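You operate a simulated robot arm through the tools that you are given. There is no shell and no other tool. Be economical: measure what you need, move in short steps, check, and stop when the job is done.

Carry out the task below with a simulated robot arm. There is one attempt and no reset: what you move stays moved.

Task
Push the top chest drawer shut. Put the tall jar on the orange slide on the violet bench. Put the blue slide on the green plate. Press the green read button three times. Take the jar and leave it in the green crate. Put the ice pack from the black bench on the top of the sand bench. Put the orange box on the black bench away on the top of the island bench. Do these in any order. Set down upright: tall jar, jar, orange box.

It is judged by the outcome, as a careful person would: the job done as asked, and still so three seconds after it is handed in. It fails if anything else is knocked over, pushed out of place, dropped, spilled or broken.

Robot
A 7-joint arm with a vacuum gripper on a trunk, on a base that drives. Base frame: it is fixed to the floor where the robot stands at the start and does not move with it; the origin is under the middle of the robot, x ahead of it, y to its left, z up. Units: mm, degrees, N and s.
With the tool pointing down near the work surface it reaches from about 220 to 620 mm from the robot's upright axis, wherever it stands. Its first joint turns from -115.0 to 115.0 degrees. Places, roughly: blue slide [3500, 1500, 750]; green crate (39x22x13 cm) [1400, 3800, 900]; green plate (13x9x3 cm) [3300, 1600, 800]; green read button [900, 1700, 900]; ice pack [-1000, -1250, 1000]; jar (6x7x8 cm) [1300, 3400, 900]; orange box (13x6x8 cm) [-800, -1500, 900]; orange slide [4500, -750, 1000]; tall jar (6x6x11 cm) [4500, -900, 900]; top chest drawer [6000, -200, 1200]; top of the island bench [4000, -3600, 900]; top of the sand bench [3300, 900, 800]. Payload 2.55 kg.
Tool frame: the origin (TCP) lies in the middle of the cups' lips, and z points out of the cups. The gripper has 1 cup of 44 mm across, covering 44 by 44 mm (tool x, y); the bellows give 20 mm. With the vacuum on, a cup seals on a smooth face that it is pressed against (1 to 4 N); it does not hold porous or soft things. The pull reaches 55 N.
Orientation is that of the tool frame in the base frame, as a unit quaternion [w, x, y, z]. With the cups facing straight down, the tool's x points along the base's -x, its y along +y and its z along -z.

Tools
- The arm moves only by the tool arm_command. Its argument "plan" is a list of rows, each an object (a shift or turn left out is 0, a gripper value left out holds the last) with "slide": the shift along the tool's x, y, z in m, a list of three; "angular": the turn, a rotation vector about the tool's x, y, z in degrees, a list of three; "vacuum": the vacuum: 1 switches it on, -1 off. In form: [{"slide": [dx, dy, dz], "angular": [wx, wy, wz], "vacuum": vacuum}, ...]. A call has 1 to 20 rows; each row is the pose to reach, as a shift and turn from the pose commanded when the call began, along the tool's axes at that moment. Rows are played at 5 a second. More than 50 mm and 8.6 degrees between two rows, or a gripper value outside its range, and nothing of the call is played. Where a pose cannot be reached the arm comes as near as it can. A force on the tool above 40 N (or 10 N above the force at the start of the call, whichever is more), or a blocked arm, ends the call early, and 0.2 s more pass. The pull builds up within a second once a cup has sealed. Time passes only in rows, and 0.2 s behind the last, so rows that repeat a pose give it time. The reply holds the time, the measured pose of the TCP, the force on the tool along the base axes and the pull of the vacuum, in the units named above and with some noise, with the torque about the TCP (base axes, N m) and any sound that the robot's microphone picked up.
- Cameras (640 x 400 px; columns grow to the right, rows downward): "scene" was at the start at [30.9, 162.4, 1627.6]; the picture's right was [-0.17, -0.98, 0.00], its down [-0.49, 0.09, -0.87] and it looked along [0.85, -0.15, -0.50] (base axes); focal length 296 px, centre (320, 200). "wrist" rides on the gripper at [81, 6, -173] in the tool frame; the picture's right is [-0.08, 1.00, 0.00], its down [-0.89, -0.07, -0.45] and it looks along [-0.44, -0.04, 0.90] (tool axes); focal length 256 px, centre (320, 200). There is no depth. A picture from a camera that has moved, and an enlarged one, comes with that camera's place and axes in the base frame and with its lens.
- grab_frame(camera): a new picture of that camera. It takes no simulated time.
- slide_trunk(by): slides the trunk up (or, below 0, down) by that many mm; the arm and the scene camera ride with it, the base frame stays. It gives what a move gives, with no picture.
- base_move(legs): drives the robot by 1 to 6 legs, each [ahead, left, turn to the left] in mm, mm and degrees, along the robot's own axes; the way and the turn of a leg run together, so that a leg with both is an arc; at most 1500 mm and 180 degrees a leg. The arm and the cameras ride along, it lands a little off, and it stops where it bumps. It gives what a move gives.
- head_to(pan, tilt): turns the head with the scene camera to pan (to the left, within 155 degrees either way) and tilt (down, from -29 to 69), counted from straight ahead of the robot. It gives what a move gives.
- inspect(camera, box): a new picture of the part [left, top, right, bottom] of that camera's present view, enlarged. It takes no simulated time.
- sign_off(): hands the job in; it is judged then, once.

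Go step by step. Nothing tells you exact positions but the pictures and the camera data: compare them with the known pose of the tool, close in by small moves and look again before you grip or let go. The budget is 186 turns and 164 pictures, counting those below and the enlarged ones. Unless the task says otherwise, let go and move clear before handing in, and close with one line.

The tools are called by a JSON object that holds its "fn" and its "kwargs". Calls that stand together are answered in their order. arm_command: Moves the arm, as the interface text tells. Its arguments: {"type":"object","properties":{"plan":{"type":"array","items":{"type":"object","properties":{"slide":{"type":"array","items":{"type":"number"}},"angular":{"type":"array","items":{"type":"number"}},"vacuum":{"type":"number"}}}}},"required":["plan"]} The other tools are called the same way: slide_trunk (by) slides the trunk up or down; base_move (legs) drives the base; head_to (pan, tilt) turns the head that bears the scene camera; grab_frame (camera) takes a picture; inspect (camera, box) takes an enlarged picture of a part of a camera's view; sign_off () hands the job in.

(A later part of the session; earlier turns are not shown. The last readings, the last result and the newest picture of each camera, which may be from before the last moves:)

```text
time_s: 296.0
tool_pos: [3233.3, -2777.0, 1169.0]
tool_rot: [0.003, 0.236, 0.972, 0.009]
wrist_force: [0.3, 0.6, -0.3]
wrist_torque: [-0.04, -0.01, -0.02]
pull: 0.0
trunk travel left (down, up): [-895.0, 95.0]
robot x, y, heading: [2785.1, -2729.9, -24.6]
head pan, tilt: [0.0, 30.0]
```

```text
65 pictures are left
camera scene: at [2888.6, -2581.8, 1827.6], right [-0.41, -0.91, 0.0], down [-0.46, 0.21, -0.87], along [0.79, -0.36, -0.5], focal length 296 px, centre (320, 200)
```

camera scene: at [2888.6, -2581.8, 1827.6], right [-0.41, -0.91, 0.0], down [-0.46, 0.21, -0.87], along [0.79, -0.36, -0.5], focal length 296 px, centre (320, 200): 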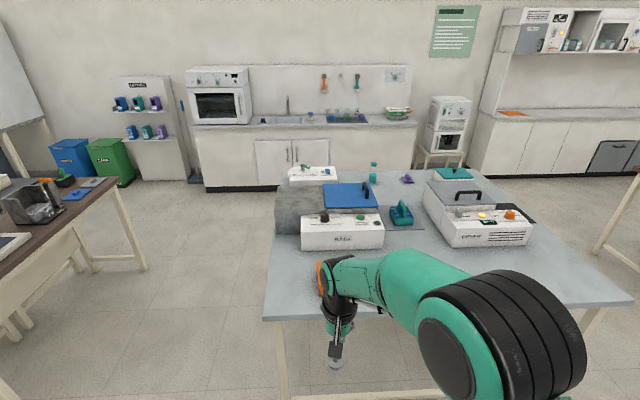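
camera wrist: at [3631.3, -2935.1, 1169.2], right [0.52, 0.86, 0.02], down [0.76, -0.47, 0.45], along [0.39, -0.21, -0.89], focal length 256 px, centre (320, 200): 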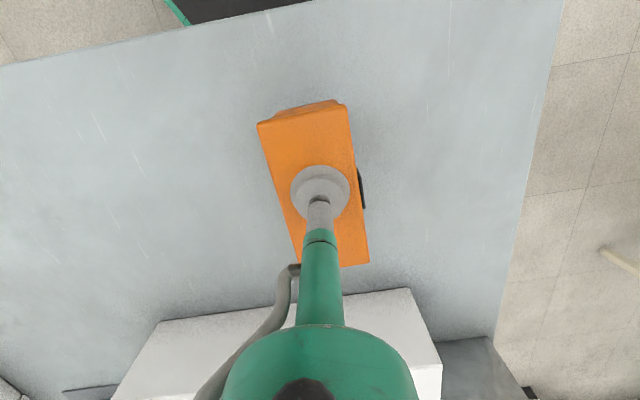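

The box is placed. I now drive to the aisle side of the violet bench, facing the tall jar and orange slide.

{"fn": "base_move", "kwargs": {"legs": [[0, 0, 2.4], [0, 1500, 0], [0, 960, 0], [250, 0, 0]]}}

{"fn": "head_to", "kwargs": {"pan": 0, "tilt": 40}}

{"fn": "grab_frame", "kwargs": {"camera": "scene"}}

{"fn": "grab_frame", "kwargs": {"camera": "wrist"}}

```text
time_s: 310.1
tool_pos: [4404.5, -532.8, 1168.2]
tool_rot: [0.003, 0.22, 0.975, 0.009]
wrist_force: [-0.3, 0.3, 0.4]
wrist_torque: [-0.02, 0.0, 0.0]
pull: 0.1
trunk travel left (down, up): [-895.0, 95.0]
robot x, y, heading: [3954.4, -504.5, -22.4]
head pan, tilt: [0.0, 30.0]
```

```text
time_s: 310.8
tool_pos: [4403.9, -531.6, 1169.7]
tool_rot: [0.003, 0.22, 0.975, 0.009]
wrist_force: [0.5, 0.4, 0.4]
wrist_torque: [-0.02, 0.04, -0.02]
pull: 0.0
trunk travel left (down, up): [-895.0, 95.0]
robot x, y, heading: [3955.1, -502.2, -22.3]
head pan, tilt: [0.0, 40.0]
```

```text
64 pictures are left
camera scene: at [4047.2, -346.9, 1812.3], right [-0.38, -0.93, 0.0], down [-0.59, 0.24, -0.77], along [0.71, -0.29, -0.64], focal length 296 px, centre (320, 200)
```

scene: 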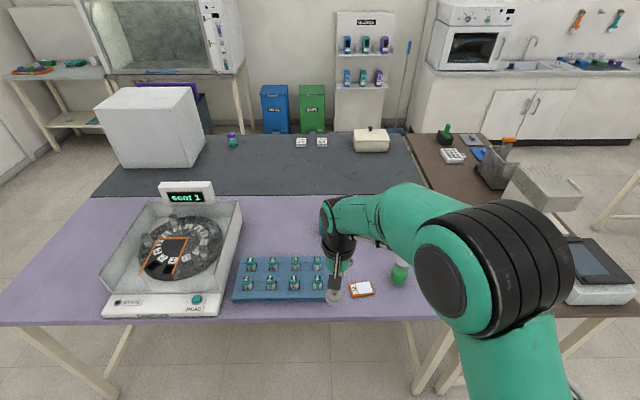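

```text
63 pictures are left
camera wrist: at [4330.3, -494.7, 1341.5], right [0.5, 0.87, 0.02], down [0.77, -0.45, 0.45], along [0.4, -0.21, -0.89], focal length 256 px, centre (320, 200)
```

wrist: 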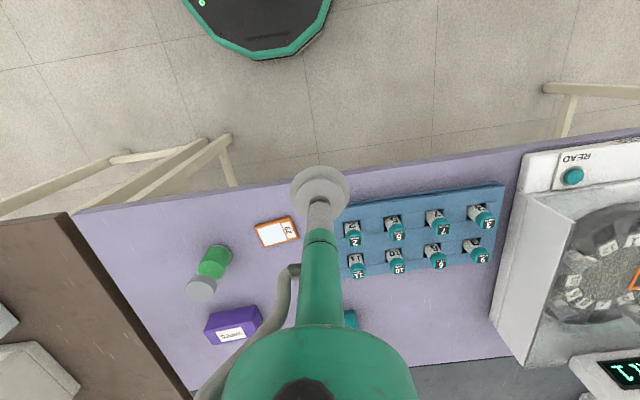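

I see the orange slide beside a blue vial rack and the tall jar nearby. I enlarge both.

{"fn": "inspect", "kwargs": {"camera": "scene", "box": [330, 230, 450, 320]}}

{"fn": "inspect", "kwargs": {"camera": "wrist", "box": [160, 190, 340, 310]}}

```text
4.44 times, centred on (390, 275) of scene
camera zoom: at [4047.2, -346.9, 1812.3], right [-0.38, -0.93, 0.0], down [-0.59, 0.24, -0.77], along [0.71, -0.29, -0.64], focal length 1316 px, centre (9, -133)
```

zoom: 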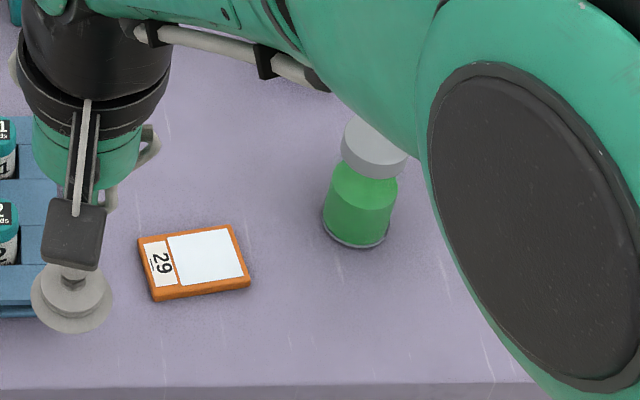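

```text
3.33 times, centred on (250, 250) of wrist
camera zoom: at [4330.3, -494.7, 1341.5], right [0.5, 0.87, 0.02], down [0.77, -0.45, 0.45], along [0.4, -0.21, -0.89], focal length 853 px, centre (553, 33)
```

zoom: 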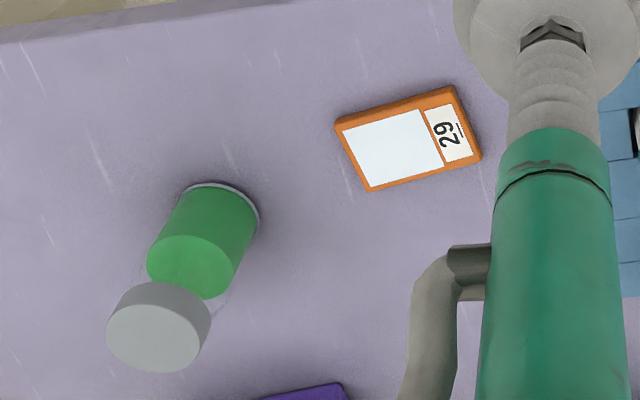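

The lid top of the tall jar is about (4524,-840,1012) and the slide about (4543,-707,910). I drive 160 closer and then hover over the lid.

{"fn": "base_move", "kwargs": {"legs": [[160, 0, 0]]}}

{"fn": "grab_frame", "kwargs": {"camera": "wrist"}}

```text
time_s: 312.2
tool_pos: [4554.6, -592.9, 1168.9]
tool_rot: [0.003, 0.219, 0.976, 0.01]
wrist_force: [-0.2, 0.1, -0.1]
wrist_torque: [0.01, 0.04, 0.03]
pull: 0.0
trunk travel left (down, up): [-895.0, 95.0]
robot x, y, heading: [4107.2, -561.6, -22.2]
head pan, tilt: [0.0, 40.0]
```

```text
60 pictures are left
camera wrist: at [4481.2, -555.9, 1341.5], right [0.5, 0.87, 0.02], down [0.77, -0.45, 0.45], along [0.4, -0.21, -0.89], focal length 256 px, centre (320, 200)
```

wrist: 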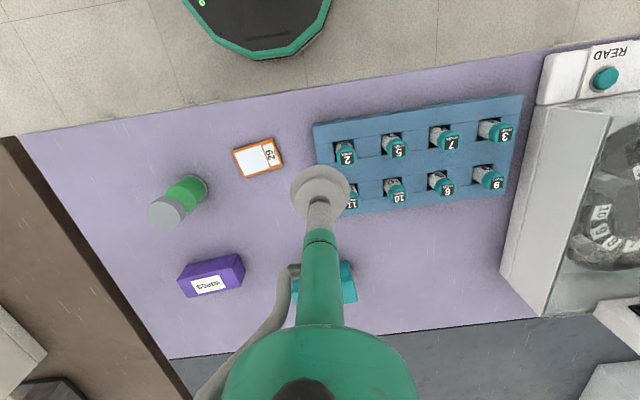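

{"fn": "arm_command", "kwargs": {"plan": [{"slide": [-0.01, -0.04, 0.01]}, {"slide": [-0.02, -0.08, 0.02]}, {"slide": [-0.035, -0.12, 0.03]}, {"slide": [-0.05, -0.16, 0.04]}, {"slide": [-0.065, -0.2, 0.055]}, {"slide": [-0.081, -0.235, 0.07]}, {"slide": [-0.081, -0.235, 0.09]}, {"slide": [-0.081, -0.235, 0.09]}]}}

{"fn": "grab_frame", "kwargs": {"camera": "wrist"}}

{"fn": "grab_frame", "kwargs": {"camera": "scene"}}

```text
time_s: 314.0
tool_pos: [4526.9, -837.9, 1073.6]
tool_rot: [0.002, 0.219, 0.976, 0.01]
wrist_force: [-0.2, 0.0, 0.1]
wrist_torque: [0.02, -0.01, 0.01]
pull: 0.1
trunk travel left (down, up): [-895.0, 95.0]
robot x, y, heading: [4109.8, -561.4, -22.0]
head pan, tilt: [0.0, 40.0]
```

```text
59 pictures are left
camera wrist: at [4453.8, -800.6, 1245.8], right [0.5, 0.87, 0.02], down [0.77, -0.45, 0.45], along [0.4, -0.21, -0.89], focal length 256 px, centre (320, 200)
```

wrist: 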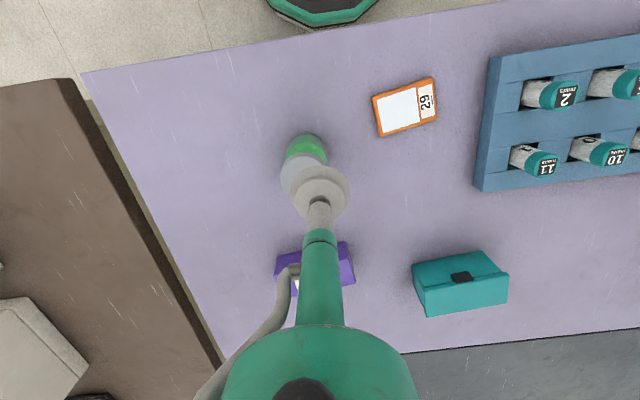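

```text
58 pictures are left
camera scene: at [4197.1, -408.9, 1812.4], right [-0.38, -0.93, 0.0], down [-0.59, 0.24, -0.77], along [0.71, -0.29, -0.64], focal length 296 px, centre (320, 200)
```

scene: 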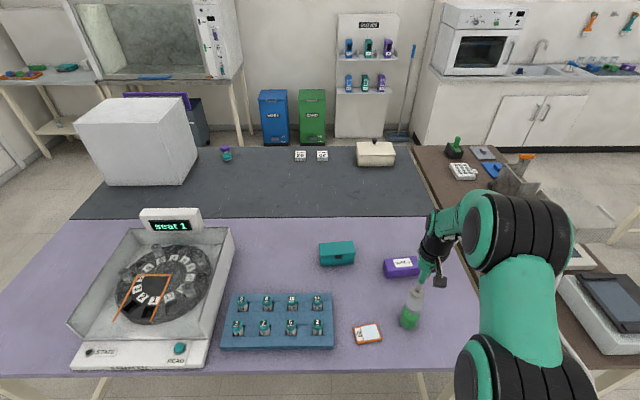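

{"fn": "inspect", "kwargs": {"camera": "wrist", "box": [250, 110, 390, 220]}}

{"fn": "inspect", "kwargs": {"camera": "scene", "box": [370, 250, 470, 340]}}

```text
3.64 times, centred on (320, 165) of wrist
camera zoom: at [4453.8, -800.6, 1245.8], right [0.5, 0.87, 0.02], down [0.77, -0.45, 0.45], along [0.4, -0.21, -0.89], focal length 931 px, centre (320, 327)
```

zoom: 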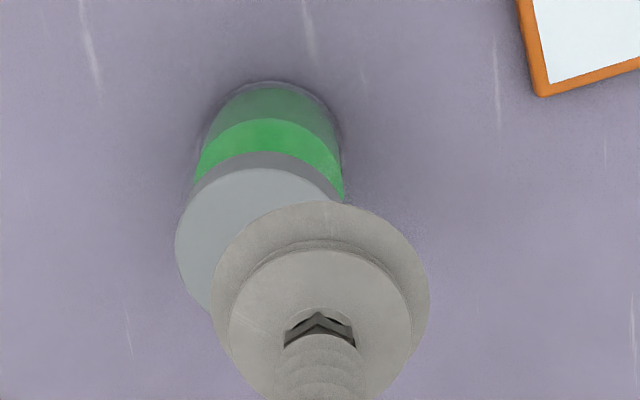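

```text
4.44 times, centred on (420, 295) of scene
camera zoom: at [4197.1, -408.9, 1812.4], right [-0.38, -0.93, 0.0], down [-0.59, 0.24, -0.77], along [0.71, -0.29, -0.64], focal length 1316 px, centre (-124, -222)
```

zoom: 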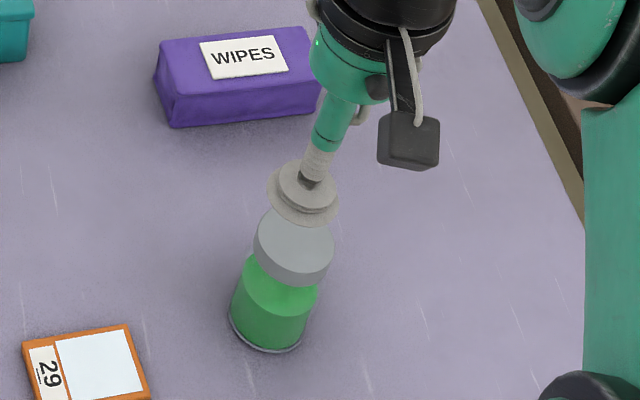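

Refined: the lid is at about (4540,-864,985). I shift accordingly and look again closer.

{"fn": "arm_command", "kwargs": {"plan": [{"slide": [-0.011, -0.009, 0.0]}, {"slide": [-0.022, -0.018, 0.02]}, {"slide": [-0.022, -0.018, 0.055]}, {"slide": [-0.022, -0.018, 0.055]}]}}

{"fn": "inspect", "kwargs": {"camera": "wrist", "box": [250, 110, 390, 220]}}

{"fn": "inspect", "kwargs": {"camera": "scene", "box": [370, 250, 470, 340]}}

```text
time_s: 315.0
tool_pos: [4540.6, -861.9, 1018.7]
tool_rot: [0.004, 0.219, 0.976, 0.01]
wrist_force: [-0.4, -0.1, 0.3]
wrist_torque: [0.02, -0.02, -0.01]
pull: 0.0
trunk travel left (down, up): [-895.0, 95.0]
robot x, y, heading: [4105.1, -559.6, -22.2]
head pan, tilt: [0.0, 40.0]
```

```text
3.64 times, centred on (320, 165) of wrist
camera zoom: at [4466.9, -824.8, 1191.1], right [0.5, 0.87, 0.02], down [0.77, -0.45, 0.45], along [0.4, -0.21, -0.89], focal length 931 px, centre (320, 327)
```

zoom: 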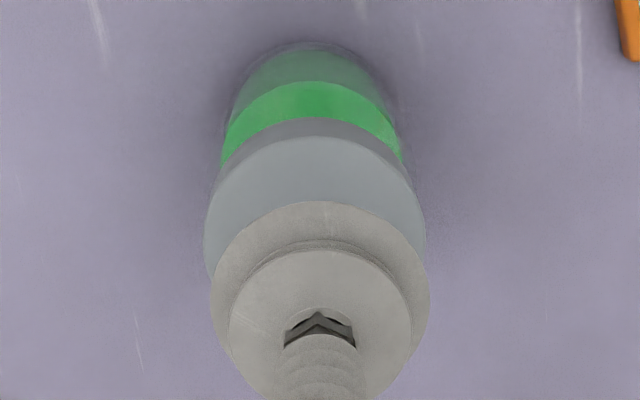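

```text
4.44 times, centred on (420, 295) of scene
camera zoom: at [4196.8, -408.3, 1812.3], right [-0.38, -0.93, 0.0], down [-0.59, 0.24, -0.77], along [0.71, -0.29, -0.64], focal length 1316 px, centre (-124, -222)
```

zoom: 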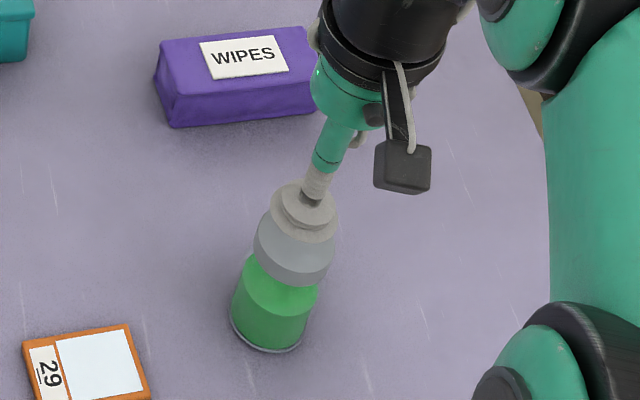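

Well centred. I descend onto the lid with vacuum on.

{"fn": "arm_command", "kwargs": {"plan": [{"slide": [0, -0.0015, 0.015], "vacuum": 1}, {"slide": [0, -0.0015, 0.024]}, {"slide": [0, -0.0015, 0.029]}, {"slide": [0, -0.0015, 0.032]}, {"slide": [0, -0.0015, 0.032]}]}}

```text
time_s: 316.2
tool_pos: [4541.6, -862.6, 987.3]
tool_rot: [0.006, 0.219, 0.976, 0.009]
wrist_force: [-1.9, 2.0, 20.3]
wrist_torque: [-0.19, 0.57, -0.05]
pull: 54.7
trunk travel left (down, up): [-895.0, 95.0]
robot x, y, heading: [4101.8, -565.6, -22.3]
head pan, tilt: [0.0, 40.0]
```

Sealed. I lift the tall jar 80 mm and carry it above the orange slide at about (4553,-718).

{"fn": "arm_command", "kwargs": {"plan": [{"slide": [0, 0, -0.02]}, {"slide": [0, 0, -0.055]}, {"slide": [0, 0, -0.09]}, {"slide": [0.012, 0.03, -0.1]}, {"slide": [0.024, 0.065, -0.1]}, {"slide": [0.038, 0.1, -0.1]}, {"slide": [0.052, 0.1355, -0.1]}, {"slide": [0.052, 0.1355, -0.1]}, {"slide": [0.052, 0.1355, -0.1]}]}}

{"fn": "grab_frame", "kwargs": {"camera": "wrist"}}

{"fn": "inspect", "kwargs": {"camera": "scene", "box": [310, 250, 430, 350]}}

```text
time_s: 318.2
tool_pos: [4549.1, -718.3, 1086.4]
tool_rot: [0.004, 0.219, 0.976, 0.009]
wrist_force: [0.1, -0.8, -0.1]
wrist_torque: [0.0, 0.0, -0.02]
pull: 55.0
trunk travel left (down, up): [-895.0, 95.0]
robot x, y, heading: [4103.5, -564.2, -21.9]
head pan, tilt: [0.0, 40.0]
```

```text
53 pictures are left
camera wrist: at [4476.0, -680.0, 1258.9], right [0.5, 0.87, 0.02], down [0.77, -0.45, 0.45], along [0.4, -0.21, -0.89], focal length 256 px, centre (320, 200)
```

wrist: 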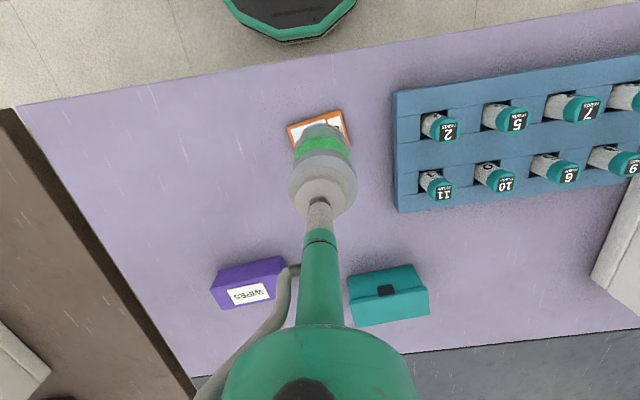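

```text
4.00 times, centred on (370, 300) of scene
camera zoom: at [4197.3, -407.7, 1812.2], right [-0.38, -0.93, 0.0], down [-0.59, 0.24, -0.77], along [0.71, -0.29, -0.64], focal length 1184 px, centre (120, -200)
```

zoom: 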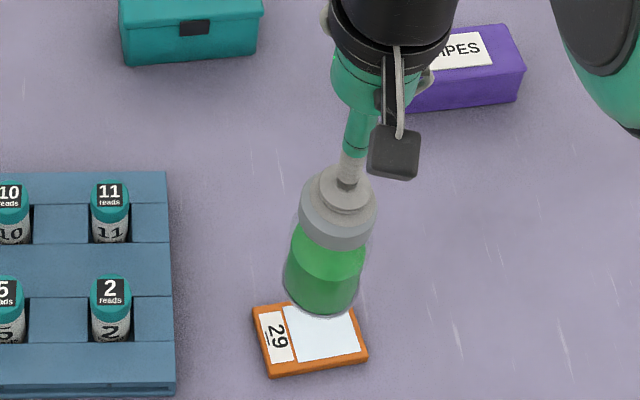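

Aligned within a few millimetres. I lower to just above the slide and inspect.

{"fn": "arm_command", "kwargs": {"plan": [{"slide": [0, 0, 0.03]}, {"slide": [0, 0, 0.055]}, {"slide": [0, 0, 0.072]}, {"slide": [0, 0, 0.072]}]}}

{"fn": "inspect", "kwargs": {"camera": "wrist", "box": [240, 80, 400, 200]}}

{"fn": "inspect", "kwargs": {"camera": "scene", "box": [330, 280, 430, 360]}}

```text
time_s: 319.2
tool_pos: [4549.8, -719.4, 1017.6]
tool_rot: [0.004, 0.219, 0.976, 0.01]
wrist_force: [0.6, 0.5, -2.1]
wrist_torque: [-0.01, 0.0, -0.03]
pull: 55.1
trunk travel left (down, up): [-895.0, 95.0]
robot x, y, heading: [4100.0, -567.0, -22.2]
head pan, tilt: [0.0, 40.0]
```

```text
3.33 times, centred on (320, 140) of wrist
camera zoom: at [4476.8, -682.8, 1190.4], right [0.5, 0.87, 0.02], down [0.77, -0.45, 0.45], along [0.4, -0.21, -0.89], focal length 853 px, centre (320, 400)
```

zoom: 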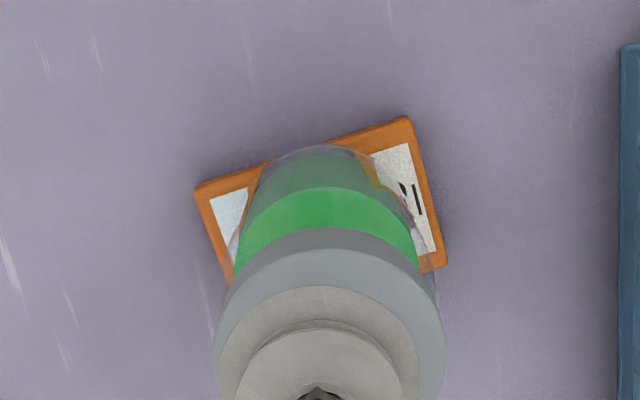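

```text
5.00 times, centred on (380, 320) of scene
camera zoom: at [4197.2, -408.2, 1812.3], right [-0.38, -0.93, 0.0], down [-0.59, 0.24, -0.77], along [0.71, -0.29, -0.64], focal length 1480 px, centre (20, -400)
```

zoom: 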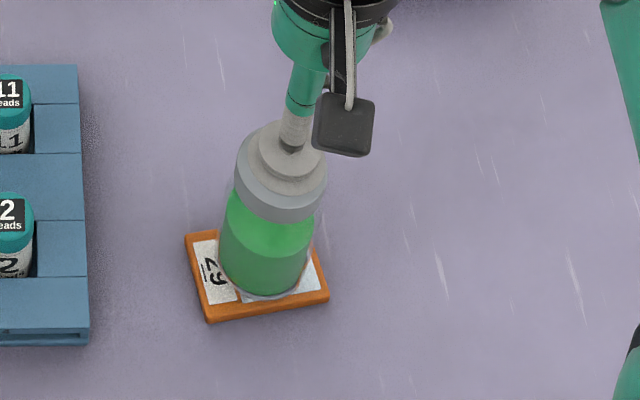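

Very close; I shift 3 mm ahead and lower gently.

{"fn": "arm_command", "kwargs": {"plan": [{"slide": [-0.003, 0, 0.005]}, {"slide": [-0.003, 0, 0.01]}, {"slide": [-0.003, 0, 0.014]}, {"slide": [-0.003, 0, 0.014]}]}}

{"fn": "inspect", "kwargs": {"camera": "scene", "box": [330, 280, 430, 360]}}

```text
time_s: 320.2
tool_pos: [4555.0, -723.0, 1004.5]
tool_rot: [0.004, 0.219, 0.976, 0.01]
wrist_force: [0.7, 0.0, -1.4]
wrist_torque: [0.0, 0.0, 0.0]
pull: 55.3
trunk travel left (down, up): [-895.0, 95.0]
robot x, y, heading: [4103.8, -562.3, -22.1]
head pan, tilt: [0.0, 40.0]
```

```text
5.00 times, centred on (380, 320) of scene
camera zoom: at [4197.3, -408.4, 1812.3], right [-0.38, -0.93, 0.0], down [-0.59, 0.24, -0.77], along [0.71, -0.29, -0.64], focal length 1480 px, centre (20, -400)
```

zoom: 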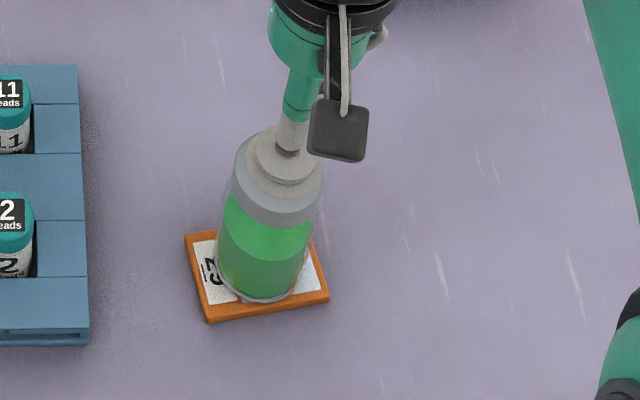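

{"fn": "arm_command", "kwargs": {"plan": [{"slide": [0, 0, 0.003]}, {"slide": [0, 0, 0.006]}, {"slide": [0, 0, 0.006]}]}}

```text
time_s: 321.0
tool_pos: [4553.7, -722.0, 999.4]
tool_rot: [0.004, 0.219, 0.976, 0.01]
wrist_force: [-1.2, 0.4, 7.1]
wrist_torque: [-0.11, 0.18, -0.01]
pull: 55.2
trunk travel left (down, up): [-895.0, 95.0]
robot x, y, heading: [4103.7, -562.9, -22.0]
head pan, tilt: [0.0, 40.0]
```

Contact at 7 N. I check with a wrist view, then release and rise straight up.

{"fn": "inspect", "kwargs": {"camera": "wrist", "box": [240, 80, 400, 200]}}

{"fn": "arm_command", "kwargs": {"plan": [{"slide": [0, 0, 0], "vacuum": -1}, {"slide": [0, 0, 0]}, {"slide": [0, 0, 0]}, {"slide": [0, 0, 0]}, {"slide": [0, 0, 0]}, {"slide": [0, 0, -0.008]}, {"slide": [0, 0, -0.03]}, {"slide": [0, 0, -0.07]}, {"slide": [0, 0, -0.11]}, {"slide": [0, 0, -0.15]}, {"slide": [0, 0, -0.17]}, {"slide": [0, 0, -0.17]}]}}

{"fn": "grab_frame", "kwargs": {"camera": "scene"}}

```text
3.33 times, centred on (320, 140) of wrist
camera zoom: at [4480.2, -684.2, 1171.8], right [0.5, 0.87, 0.02], down [0.77, -0.45, 0.45], along [0.4, -0.21, -0.89], focal length 853 px, centre (320, 400)
```

zoom: 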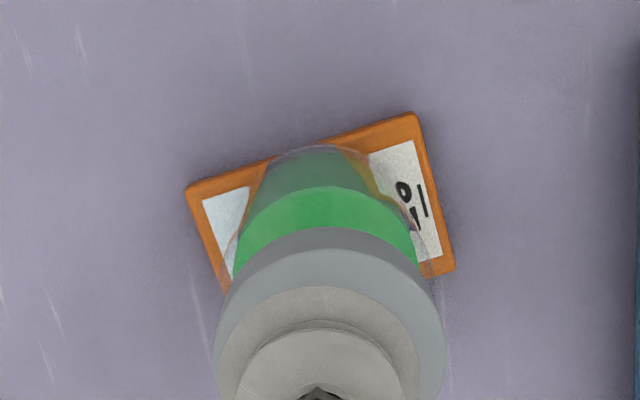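

```text
time_s: 323.6
tool_pos: [4553.0, -724.5, 1168.0]
tool_rot: [0.003, 0.22, 0.976, 0.009]
wrist_force: [0.4, -0.7, 0.1]
wrist_torque: [-0.03, -0.02, 0.01]
pull: 0.1
trunk travel left (down, up): [-895.0, 95.0]
robot x, y, heading: [4106.7, -557.5, -22.3]
head pan, tilt: [0.0, 40.0]
```

```text
47 pictures are left
camera scene: at [4197.8, -408.5, 1812.3], right [-0.38, -0.93, 0.0], down [-0.6, 0.24, -0.77], along [0.71, -0.29, -0.64], focal length 296 px, centre (320, 200)
```

scene: 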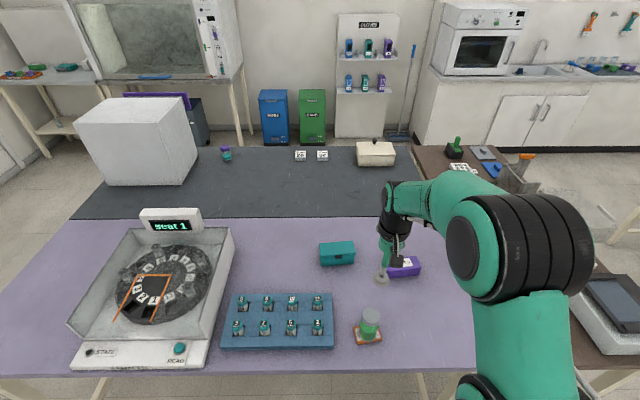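

The tall jar stands on the orange slide. Now the top chest drawer, expected around (6000,-200,1200); I look that way.

{"fn": "head_to", "kwargs": {"pan": 25, "tilt": 22}}

{"fn": "grab_frame", "kwargs": {"camera": "scene"}}

{"fn": "inspect", "kwargs": {"camera": "scene", "box": [160, 60, 420, 222]}}

```text
time_s: 324.5
tool_pos: [4554.4, -724.3, 1167.6]
tool_rot: [0.003, 0.22, 0.975, 0.009]
wrist_force: [-0.2, -0.4, 0.2]
wrist_torque: [0.0, -0.02, -0.01]
pull: 0.0
trunk travel left (down, up): [-895.0, 95.0]
robot x, y, heading: [4105.7, -558.6, -22.3]
head pan, tilt: [25.0, 22.0]
```

```text
46 pictures are left
camera scene: at [4211.5, -371.9, 1840.4], right [0.05, -1.0, 0.0], down [-0.37, -0.02, -0.93], along [0.93, 0.04, -0.38], focal length 296 px, centre (320, 200)
```

scene: 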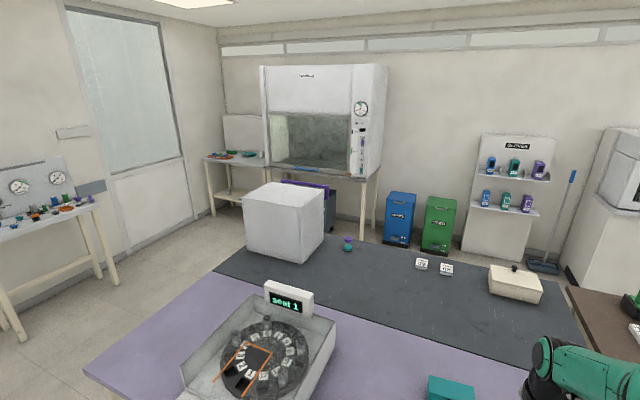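

```text
2.46 times, centred on (290, 141) of scene
camera zoom: at [4211.5, -371.9, 1840.4], right [0.05, -1.0, 0.0], down [-0.37, -0.02, -0.93], along [0.93, 0.04, -0.38], focal length 729 px, centre (394, 345)
```

zoom: 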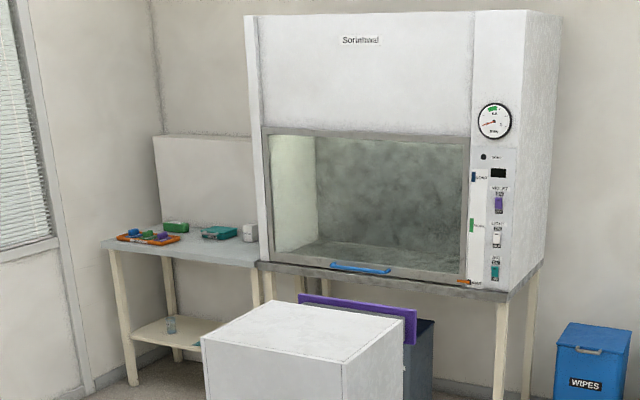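

The white chest stands on the dark bench with its purple top drawer open on the far side (about (6115,-189,1150)). I need to go round by the right end, so I start along the clear route.

{"fn": "base_move", "kwargs": {"legs": [[-270, 0, 0], [0, -1420, 0], [1500, 0, 0], [1180, 0, 0]]}}

{"fn": "head_to", "kwargs": {"pan": 90, "tilt": 25}}

{"fn": "grab_frame", "kwargs": {"camera": "scene"}}

```text
time_s: 346.1
tool_pos: [6177.8, -3154.7, 1168.7]
tool_rot: [0.004, 0.246, 0.969, 0.009]
wrist_force: [0.1, -0.1, 0.1]
wrist_torque: [0.0, 0.01, -0.02]
pull: 0.1
trunk travel left (down, up): [-895.0, 95.0]
robot x, y, heading: [5741.5, -2968.3, -25.4]
head pan, tilt: [25.0, 22.0]
```

```text
time_s: 347.5
tool_pos: [6177.1, -3153.8, 1168.5]
tool_rot: [0.004, 0.246, 0.969, 0.009]
wrist_force: [0.6, -0.1, -0.3]
wrist_torque: [-0.01, -0.01, 0.01]
pull: 0.1
trunk travel left (down, up): [-895.0, 95.0]
robot x, y, heading: [5742.6, -2970.0, -25.4]
head pan, tilt: [90.0, 25.0]
```

```text
44 pictures are left
camera scene: at [5803.7, -2700.2, 1835.6], right [0.9, -0.43, 0.0], down [-0.18, -0.38, -0.91], along [0.39, 0.82, -0.42], focal length 296 px, centre (320, 200)
```

scene: 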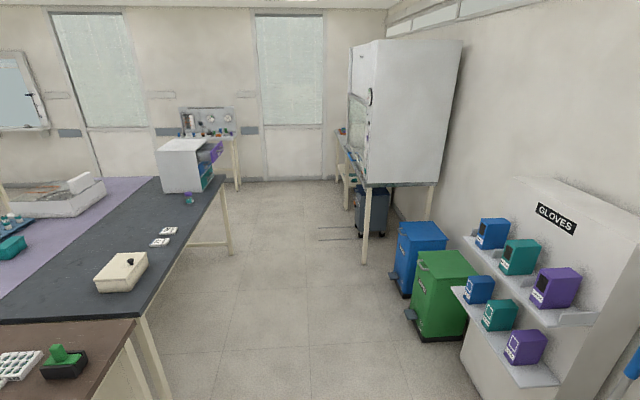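

{"fn": "inspect", "kwargs": {"camera": "scene", "box": [130, 115, 290, 215]}}

```text
4.00 times, centred on (210, 165) of scene
camera zoom: at [5803.7, -2700.2, 1835.6], right [0.9, -0.43, 0.0], down [-0.18, -0.38, -0.91], along [0.39, 0.82, -0.42], focal length 1184 px, centre (760, 340)
```

zoom: 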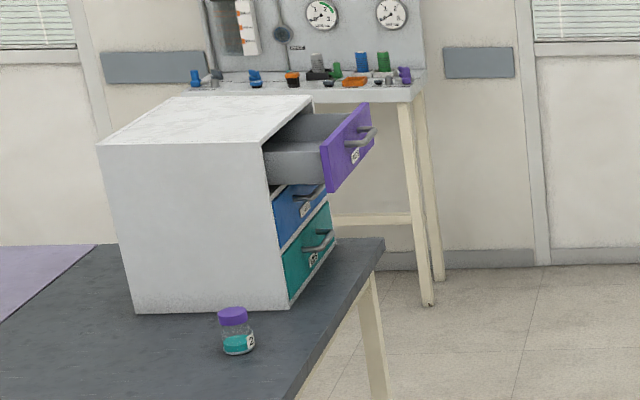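

The purple top drawer sticks out toward the back aisle with a bar handle. I turn to face the chest side and strafe along the aisle.

{"fn": "base_move", "kwargs": {"legs": [[0, 0, 175], [0, 0, 8.4], [0, -1500, 0], [0, -900, 0]]}}

{"fn": "head_to", "kwargs": {"pan": -20, "tilt": 30}}

{"fn": "grab_frame", "kwargs": {"camera": "scene"}}

```text
time_s: 367.0
tool_pos: [6258.0, -610.5, 1167.6]
tool_rot: [0.01, 0.975, -0.224, -0.004]
wrist_force: [-0.4, 0.0, -0.4]
wrist_torque: [-0.01, 0.04, 0.0]
pull: 0.1
trunk travel left (down, up): [-895.0, 95.0]
robot x, y, heading: [6703.2, -772.2, 157.2]
head pan, tilt: [90.0, 25.0]
```

```text
time_s: 368.9
tool_pos: [6257.2, -612.0, 1168.2]
tool_rot: [0.009, 0.975, -0.224, -0.003]
wrist_force: [0.4, 0.1, 0.1]
wrist_torque: [0.02, 0.03, 0.0]
pull: 0.1
trunk travel left (down, up): [-895.0, 95.0]
robot x, y, heading: [6708.9, -775.4, 157.5]
head pan, tilt: [-20.0, 30.0]
```

```text
42 pictures are left
camera scene: at [6627.6, -898.1, 1827.6], right [0.68, 0.74, 0.0], down [0.37, -0.34, -0.87], along [-0.64, 0.59, -0.5], focal length 296 px, centre (320, 200)
```

scene: 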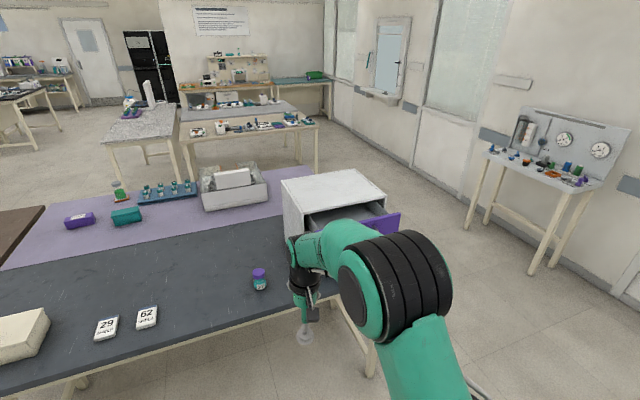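

{"fn": "base_move", "kwargs": {"legs": [[0, -300, 0]]}}

{"fn": "head_to", "kwargs": {"pan": 15, "tilt": 35}}

{"fn": "grab_frame", "kwargs": {"camera": "scene"}}

{"fn": "grab_frame", "kwargs": {"camera": "wrist"}}

```text
time_s: 370.9
tool_pos: [6371.5, -341.1, 1167.0]
tool_rot: [0.01, 0.975, -0.223, -0.002]
wrist_force: [0.1, 0.5, 0.1]
wrist_torque: [0.01, -0.01, 0.0]
pull: 0.1
trunk travel left (down, up): [-895.0, 95.0]
robot x, y, heading: [6819.8, -501.8, 157.2]
head pan, tilt: [-20.0, 30.0]
```

```text
time_s: 371.9
tool_pos: [6371.7, -340.0, 1167.0]
tool_rot: [0.01, 0.975, -0.223, -0.004]
wrist_force: [1.0, 0.2, 0.5]
wrist_torque: [-0.03, 0.02, 0.03]
pull: 0.0
trunk travel left (down, up): [-895.0, 95.0]
robot x, y, heading: [6817.2, -502.0, 157.1]
head pan, tilt: [15.0, 35.0]
```

```text
41 pictures are left
camera scene: at [6719.5, -677.8, 1819.9], right [0.14, 0.99, 0.0], down [0.57, -0.08, -0.82], along [-0.81, 0.11, -0.57], focal length 296 px, centre (320, 200)
```

scene: 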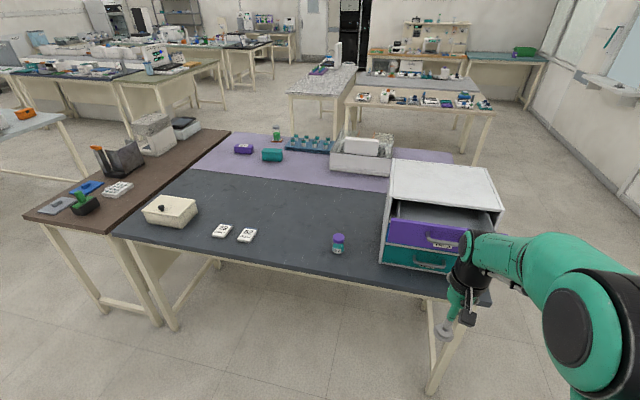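

```text
40 pictures are left
camera wrist: at [6442.2, -378.6, 1340.5], right [-0.51, -0.86, 0.02], down [-0.77, 0.46, 0.45], along [-0.39, 0.21, -0.89], focal length 256 px, centre (320, 200)
```

wrist: 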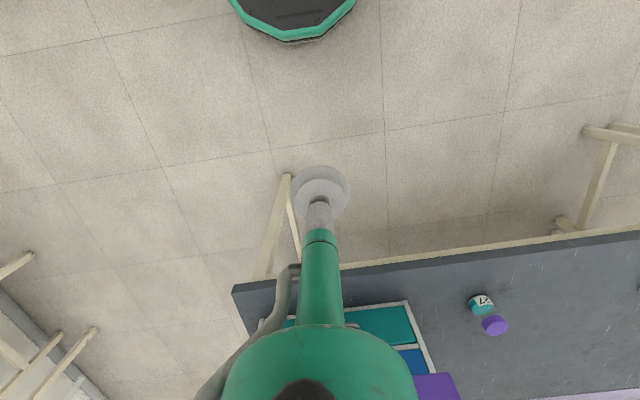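

The chest top is ~1213 and the drawer panel face is near u≈5690 (open about 110 mm), its centre at v≈2112. I tilt the tool toward horizontal and shift left to push beside the handle.

{"fn": "arm_command", "kwargs": {"plan": [{"slide": [-0.01, 0, 0.005], "angular": [0, -8, 0]}, {"slide": [-0.02, 0, 0.01], "angular": [0, -16, 0]}, {"slide": [-0.03, 0, 0.015], "angular": [0, -24, 0]}, {"slide": [-0.04, 0, 0.02], "angular": [0, -32, 0]}, {"slide": [-0.05, 0, 0.025], "angular": [0, -40, 0]}, {"slide": [-0.06, 0, 0.03], "angular": [0, -48, 0]}, {"slide": [-0.065, 0, 0.03], "angular": [0, -56, 0]}, {"slide": [-0.07, 0, 0.03], "angular": [0, -64, 0]}, {"slide": [-0.07, 0, 0.03], "angular": [0, -70, 0]}, {"slide": [-0.07, 0, 0.03], "angular": [0, -70, 0]}]}}

{"fn": "base_move", "kwargs": {"legs": [[0, 85, 0.8]]}}

{"fn": "grab_frame", "kwargs": {"camera": "wrist"}}

{"fn": "grab_frame", "kwargs": {"camera": "scene"}}

```text
time_s: 374.1
tool_pos: [6289.4, -309.3, 1142.0]
tool_rot: [-0.14, 0.8, -0.177, -0.556]
wrist_force: [-0.4, -0.1, 1.1]
wrist_torque: [0.01, 0.03, 0.0]
pull: 0.1
out of reach, approached as far as the arm can: row 5, 6, 7, 8, 9, 10
trunk travel left (down, up): [-895.0, 95.0]
robot x, y, heading: [6821.0, -502.5, 157.3]
head pan, tilt: [15.0, 35.0]
```

```text
time_s: 375.2
tool_pos: [6253.4, -395.0, 1141.9]
tool_rot: [-0.135, 0.803, -0.17, -0.555]
wrist_force: [0.5, -1.0, -0.2]
wrist_torque: [0.02, -0.02, -0.06]
pull: 0.1
trunk travel left (down, up): [-895.0, 95.0]
robot x, y, heading: [6786.1, -582.3, 158.2]
head pan, tilt: [15.0, 35.0]
```

```text
39 pictures are left
camera wrist: at [6422.3, -481.3, 1126.5], right [-0.45, -0.89, 0.04], down [0.12, -0.01, 0.99], along [-0.89, 0.45, 0.11], focal length 256 px, centre (320, 200)
```

wrist: 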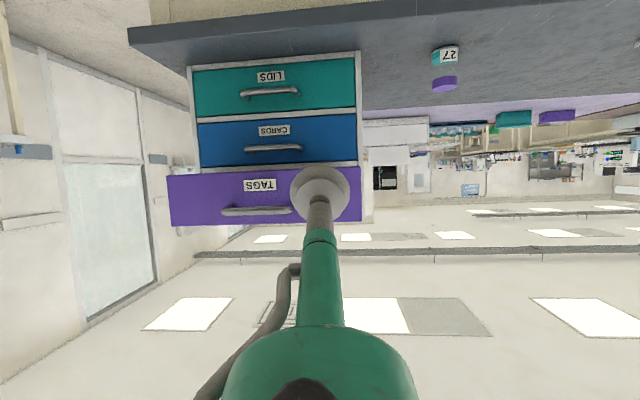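

```text
38 pictures are left
camera scene: at [6690.0, -758.5, 1819.7], right [0.12, 0.99, 0.0], down [0.57, -0.07, -0.82], along [-0.81, 0.1, -0.57], focal length 296 px, centre (320, 200)
```

scene: 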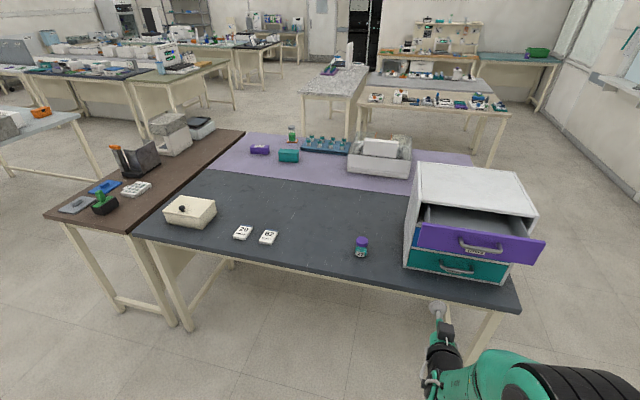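

The wrist view shows the purple "TAGS" drawer panel; the cup will meet it right of the handle. I raise 18 mm and drive forward 210, then check.

{"fn": "slide_trunk", "kwargs": {"by": 18}}

{"fn": "base_move", "kwargs": {"legs": [[205, 0, 0]]}}

{"fn": "grab_frame", "kwargs": {"camera": "wrist"}}

{"fn": "grab_frame", "kwargs": {"camera": "scene"}}

```text
time_s: 375.8
tool_pos: [6254.0, -394.4, 1160.6]
tool_rot: [-0.136, 0.803, -0.17, -0.555]
wrist_force: [-0.3, -0.2, 0.6]
wrist_torque: [0.02, -0.03, 0.03]
pull: 0.1
trunk travel left (down, up): [-913.0, 77.0]
robot x, y, heading: [6783.6, -582.7, 158.4]
head pan, tilt: [15.0, 35.0]
```

```text
time_s: 377.4
tool_pos: [6059.2, -318.6, 1160.2]
tool_rot: [-0.134, 0.803, -0.169, -0.556]
wrist_force: [-0.5, -1.3, -0.1]
wrist_torque: [-0.06, -0.01, 0.0]
pull: 0.0
trunk travel left (down, up): [-913.0, 77.0]
robot x, y, heading: [6592.0, -502.6, 158.5]
head pan, tilt: [15.0, 35.0]
```

```text
37 pictures are left
camera wrist: at [6227.1, -404.1, 1144.4], right [-0.45, -0.89, 0.05], down [0.12, -0.01, 0.99], along [-0.89, 0.45, 0.11], focal length 256 px, centre (320, 200)
```

wrist: 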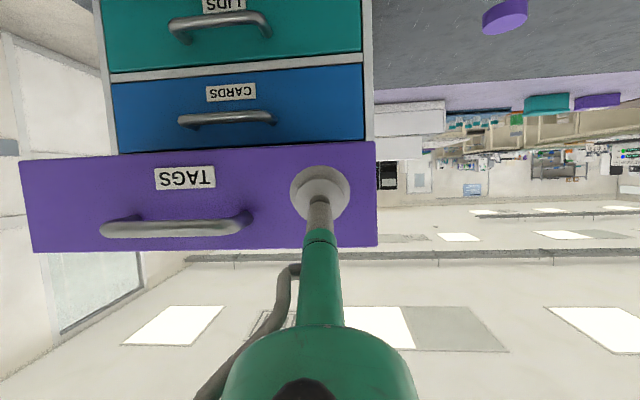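

```text
36 pictures are left
camera scene: at [6495.7, -679.8, 1837.8], right [0.12, 0.99, 0.0], down [0.57, -0.07, -0.82], along [-0.81, 0.09, -0.57], focal length 296 px, centre (320, 200)
```

scene: 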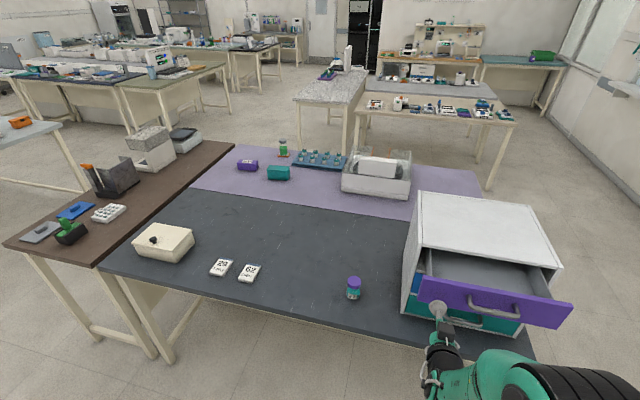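

The cup is about 50 mm from the panel. I drive forward in small steps, watching the force.

{"fn": "base_move", "kwargs": {"legs": [[80, 0, 0]]}}

{"fn": "grab_frame", "kwargs": {"camera": "wrist"}}

```text
time_s: 378.5
tool_pos: [5986.3, -291.2, 1160.7]
tool_rot: [-0.135, 0.803, -0.169, -0.556]
wrist_force: [-0.1, 1.0, -0.1]
wrist_torque: [0.02, 0.0, -0.01]
pull: 0.0
trunk travel left (down, up): [-913.0, 77.0]
robot x, y, heading: [6521.7, -476.0, 158.3]
head pan, tilt: [15.0, 35.0]
```

```text
35 pictures are left
camera wrist: at [6154.5, -375.5, 1144.8], right [-0.45, -0.89, 0.05], down [0.12, -0.01, 0.99], along [-0.89, 0.45, 0.11], focal length 256 px, centre (320, 200)
```

wrist: 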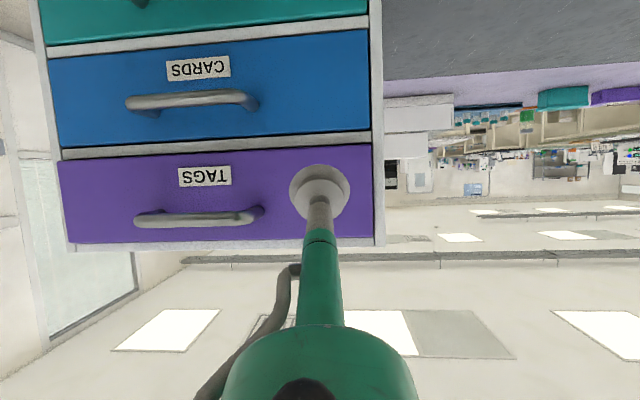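

The drawer now looks flush already. I check closely from the scene camera.

{"fn": "inspect", "kwargs": {"camera": "scene", "box": [380, 190, 600, 330]}}

{"fn": "inspect", "kwargs": {"camera": "wrist", "box": [30, 20, 400, 260]}}

```text
2.86 times, centred on (490, 260) of scene
camera zoom: at [6423.8, -651.1, 1837.9], right [0.11, 0.99, 0.0], down [0.57, -0.07, -0.82], along [-0.81, 0.09, -0.57], focal length 846 px, centre (-166, 29)
```

zoom: 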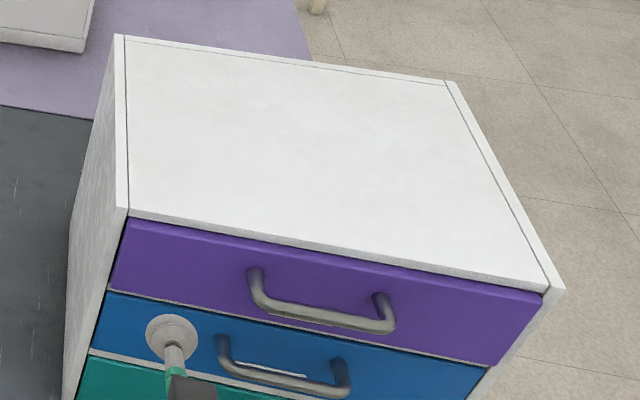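

```text
1.67 times, centred on (215, 140) of wrist
camera zoom: at [6154.5, -375.5, 1144.8], right [-0.45, -0.89, 0.05], down [0.12, -0.01, 0.99], along [-0.89, 0.45, 0.11], focal length 427 px, centre (495, 300)
```

zoom: 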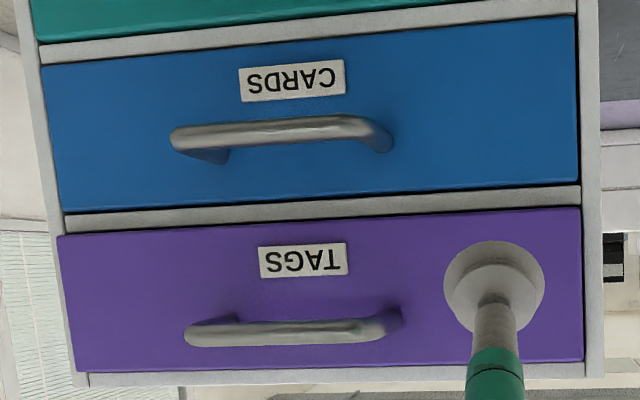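

The drawer may still be a few millimetres proud compared with the others. I push on gently with the arm until it meets resistance.

{"fn": "arm_command", "kwargs": {"plan": [{"slide": [-0.002, 0, 0.005]}, {"slide": [-0.004, 0, 0.01]}, {"slide": [-0.006, 0, 0.015]}, {"slide": [-0.006, 0, 0.015]}]}}

{"fn": "inspect", "kwargs": {"camera": "wrist", "box": [30, 20, 400, 260]}}

```text
time_s: 379.5
tool_pos: [5974.1, -283.4, 1160.8]
tool_rot: [-0.136, 0.803, -0.17, -0.556]
wrist_force: [0.5, 0.0, -0.3]
wrist_torque: [0.02, 0.0, 0.03]
pull: 0.2
trunk travel left (down, up): [-913.0, 77.0]
robot x, y, heading: [6516.6, -475.3, 158.4]
head pan, tilt: [15.0, 35.0]
```

```text
1.67 times, centred on (215, 140) of wrist
camera zoom: at [6141.1, -369.2, 1145.3], right [-0.45, -0.89, 0.04], down [0.12, -0.01, 0.99], along [-0.89, 0.45, 0.11], focal length 427 px, centre (495, 300)
```

zoom: 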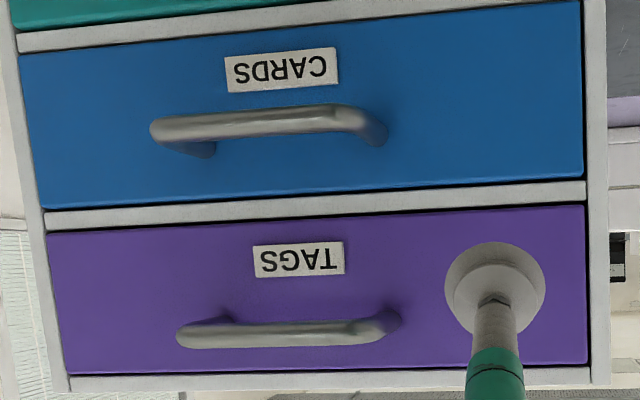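

It moved further in. I continue until there is resistance.

{"fn": "arm_command", "kwargs": {"plan": [{"slide": [-0.002, 0, 0.005]}, {"slide": [-0.004, 0, 0.01]}, {"slide": [-0.006, 0, 0.015]}, {"slide": [-0.006, 0, 0.015]}]}}

{"fn": "inspect", "kwargs": {"camera": "wrist", "box": [30, 20, 400, 260]}}

```text
time_s: 380.5
tool_pos: [5958.2, -276.0, 1161.7]
tool_rot: [-0.135, 0.803, -0.169, -0.555]
wrist_force: [0.8, 0.3, 0.5]
wrist_torque: [0.03, -0.02, 0.01]
pull: 0.0
trunk travel left (down, up): [-913.0, 77.0]
robot x, y, heading: [6520.5, -472.4, 158.6]
head pan, tilt: [15.0, 35.0]
```

```text
1.67 times, centred on (215, 140) of wrist
camera zoom: at [6126.1, -362.5, 1145.9], right [-0.45, -0.89, 0.04], down [0.12, -0.01, 0.99], along [-0.89, 0.45, 0.11], focal length 427 px, centre (495, 300)
```

zoom: 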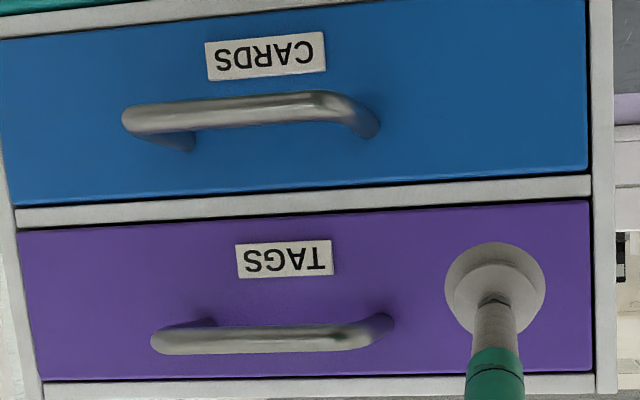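

{"fn": "arm_command", "kwargs": {"plan": [{"slide": [-0.001, 0, 0.004]}, {"slide": [-0.003, 0, 0.008]}, {"slide": [-0.005, 0, 0.012]}, {"slide": [-0.005, 0, 0.012]}]}}

{"fn": "inspect", "kwargs": {"camera": "scene", "box": [380, 190, 600, 330]}}

```text
time_s: 381.5
tool_pos: [5945.3, -272.0, 1161.9]
tool_rot: [-0.136, 0.803, -0.17, -0.555]
wrist_force: [0.1, 0.4, -0.1]
wrist_torque: [-0.03, 0.0, -0.01]
pull: 0.0
trunk travel left (down, up): [-913.0, 77.0]
robot x, y, heading: [6518.2, -479.6, 158.4]
head pan, tilt: [15.0, 35.0]
```

```text
2.86 times, centred on (490, 260) of scene
camera zoom: at [6424.0, -651.4, 1837.8], right [0.12, 0.99, 0.0], down [0.57, -0.07, -0.82], along [-0.81, 0.09, -0.57], focal length 846 px, centre (-166, 29)
```

zoom: 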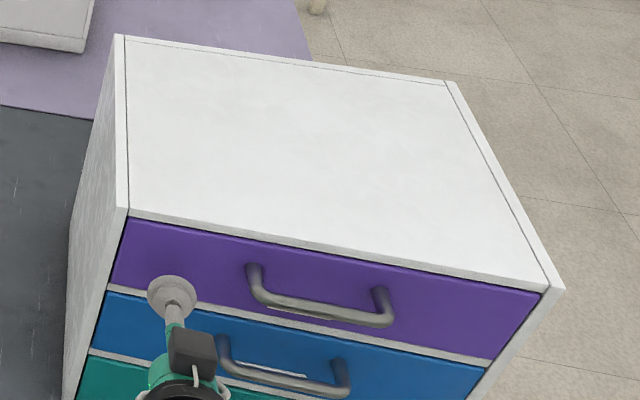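

The drawer looks flush with the others, yet no resistance is felt. I advance a little more to confirm contact with a shut drawer.

{"fn": "arm_command", "kwargs": {"plan": [{"slide": [-0.002, 0, 0.004]}, {"slide": [-0.003, 0, 0.008]}, {"slide": [-0.005, 0, 0.012]}, {"slide": [-0.005, 0, 0.012]}]}}

{"fn": "inspect", "kwargs": {"camera": "wrist", "box": [30, 20, 400, 260]}}

```text
time_s: 382.5
tool_pos: [5934.4, -265.4, 1160.7]
tool_rot: [-0.134, 0.803, -0.168, -0.556]
wrist_force: [0.5, -0.8, 0.5]
wrist_torque: [-0.03, 0.02, 0.04]
pull: 0.2
trunk travel left (down, up): [-913.0, 77.0]
robot x, y, heading: [6517.1, -475.8, 158.3]
head pan, tilt: [15.0, 35.0]
```

```text
1.67 times, centred on (215, 140) of wrist
camera zoom: at [6102.3, -351.3, 1144.9], right [-0.45, -0.89, 0.05], down [0.12, -0.01, 0.99], along [-0.89, 0.45, 0.11], focal length 427 px, centre (495, 300)
```

zoom: 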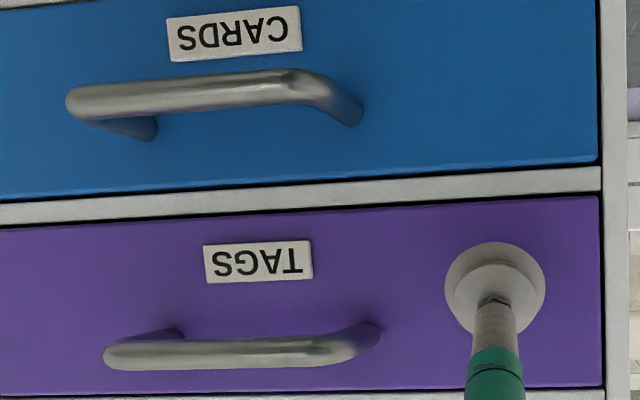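

The drawer slid shut after the first nudge; the cup is still ~40 mm from it. I advance to make sure it is fully home.

{"fn": "base_move", "kwargs": {"legs": [[32, 0, 0]]}}

{"fn": "arm_command", "kwargs": {"plan": [{"slide": [-0.002, 0, 0.004]}, {"slide": [-0.003, 0, 0.008]}, {"slide": [-0.004, 0, 0.01]}, {"slide": [-0.004, 0, 0.01]}]}}

```text
time_s: 383.3
tool_pos: [5903.4, -254.1, 1163.7]
tool_rot: [-0.135, 0.802, -0.168, -0.557]
wrist_force: [3.5, -1.4, 2.1]
wrist_torque: [0.04, 0.09, 0.05]
pull: 0.1
trunk travel left (down, up): [-913.0, 77.0]
robot x, y, heading: [6492.0, -466.8, 158.4]
head pan, tilt: [15.0, 35.0]
```

```text
time_s: 384.3
tool_pos: [5895.8, -251.2, 1160.6]
tool_rot: [-0.135, 0.803, -0.169, -0.556]
wrist_force: [13.9, -5.4, -4.3]
wrist_torque: [0.3, 0.45, 0.09]
pull: 0.1
trunk travel left (down, up): [-913.0, 77.0]
robot x, y, heading: [6489.1, -463.7, 158.5]
head pan, tilt: [15.0, 35.0]
```

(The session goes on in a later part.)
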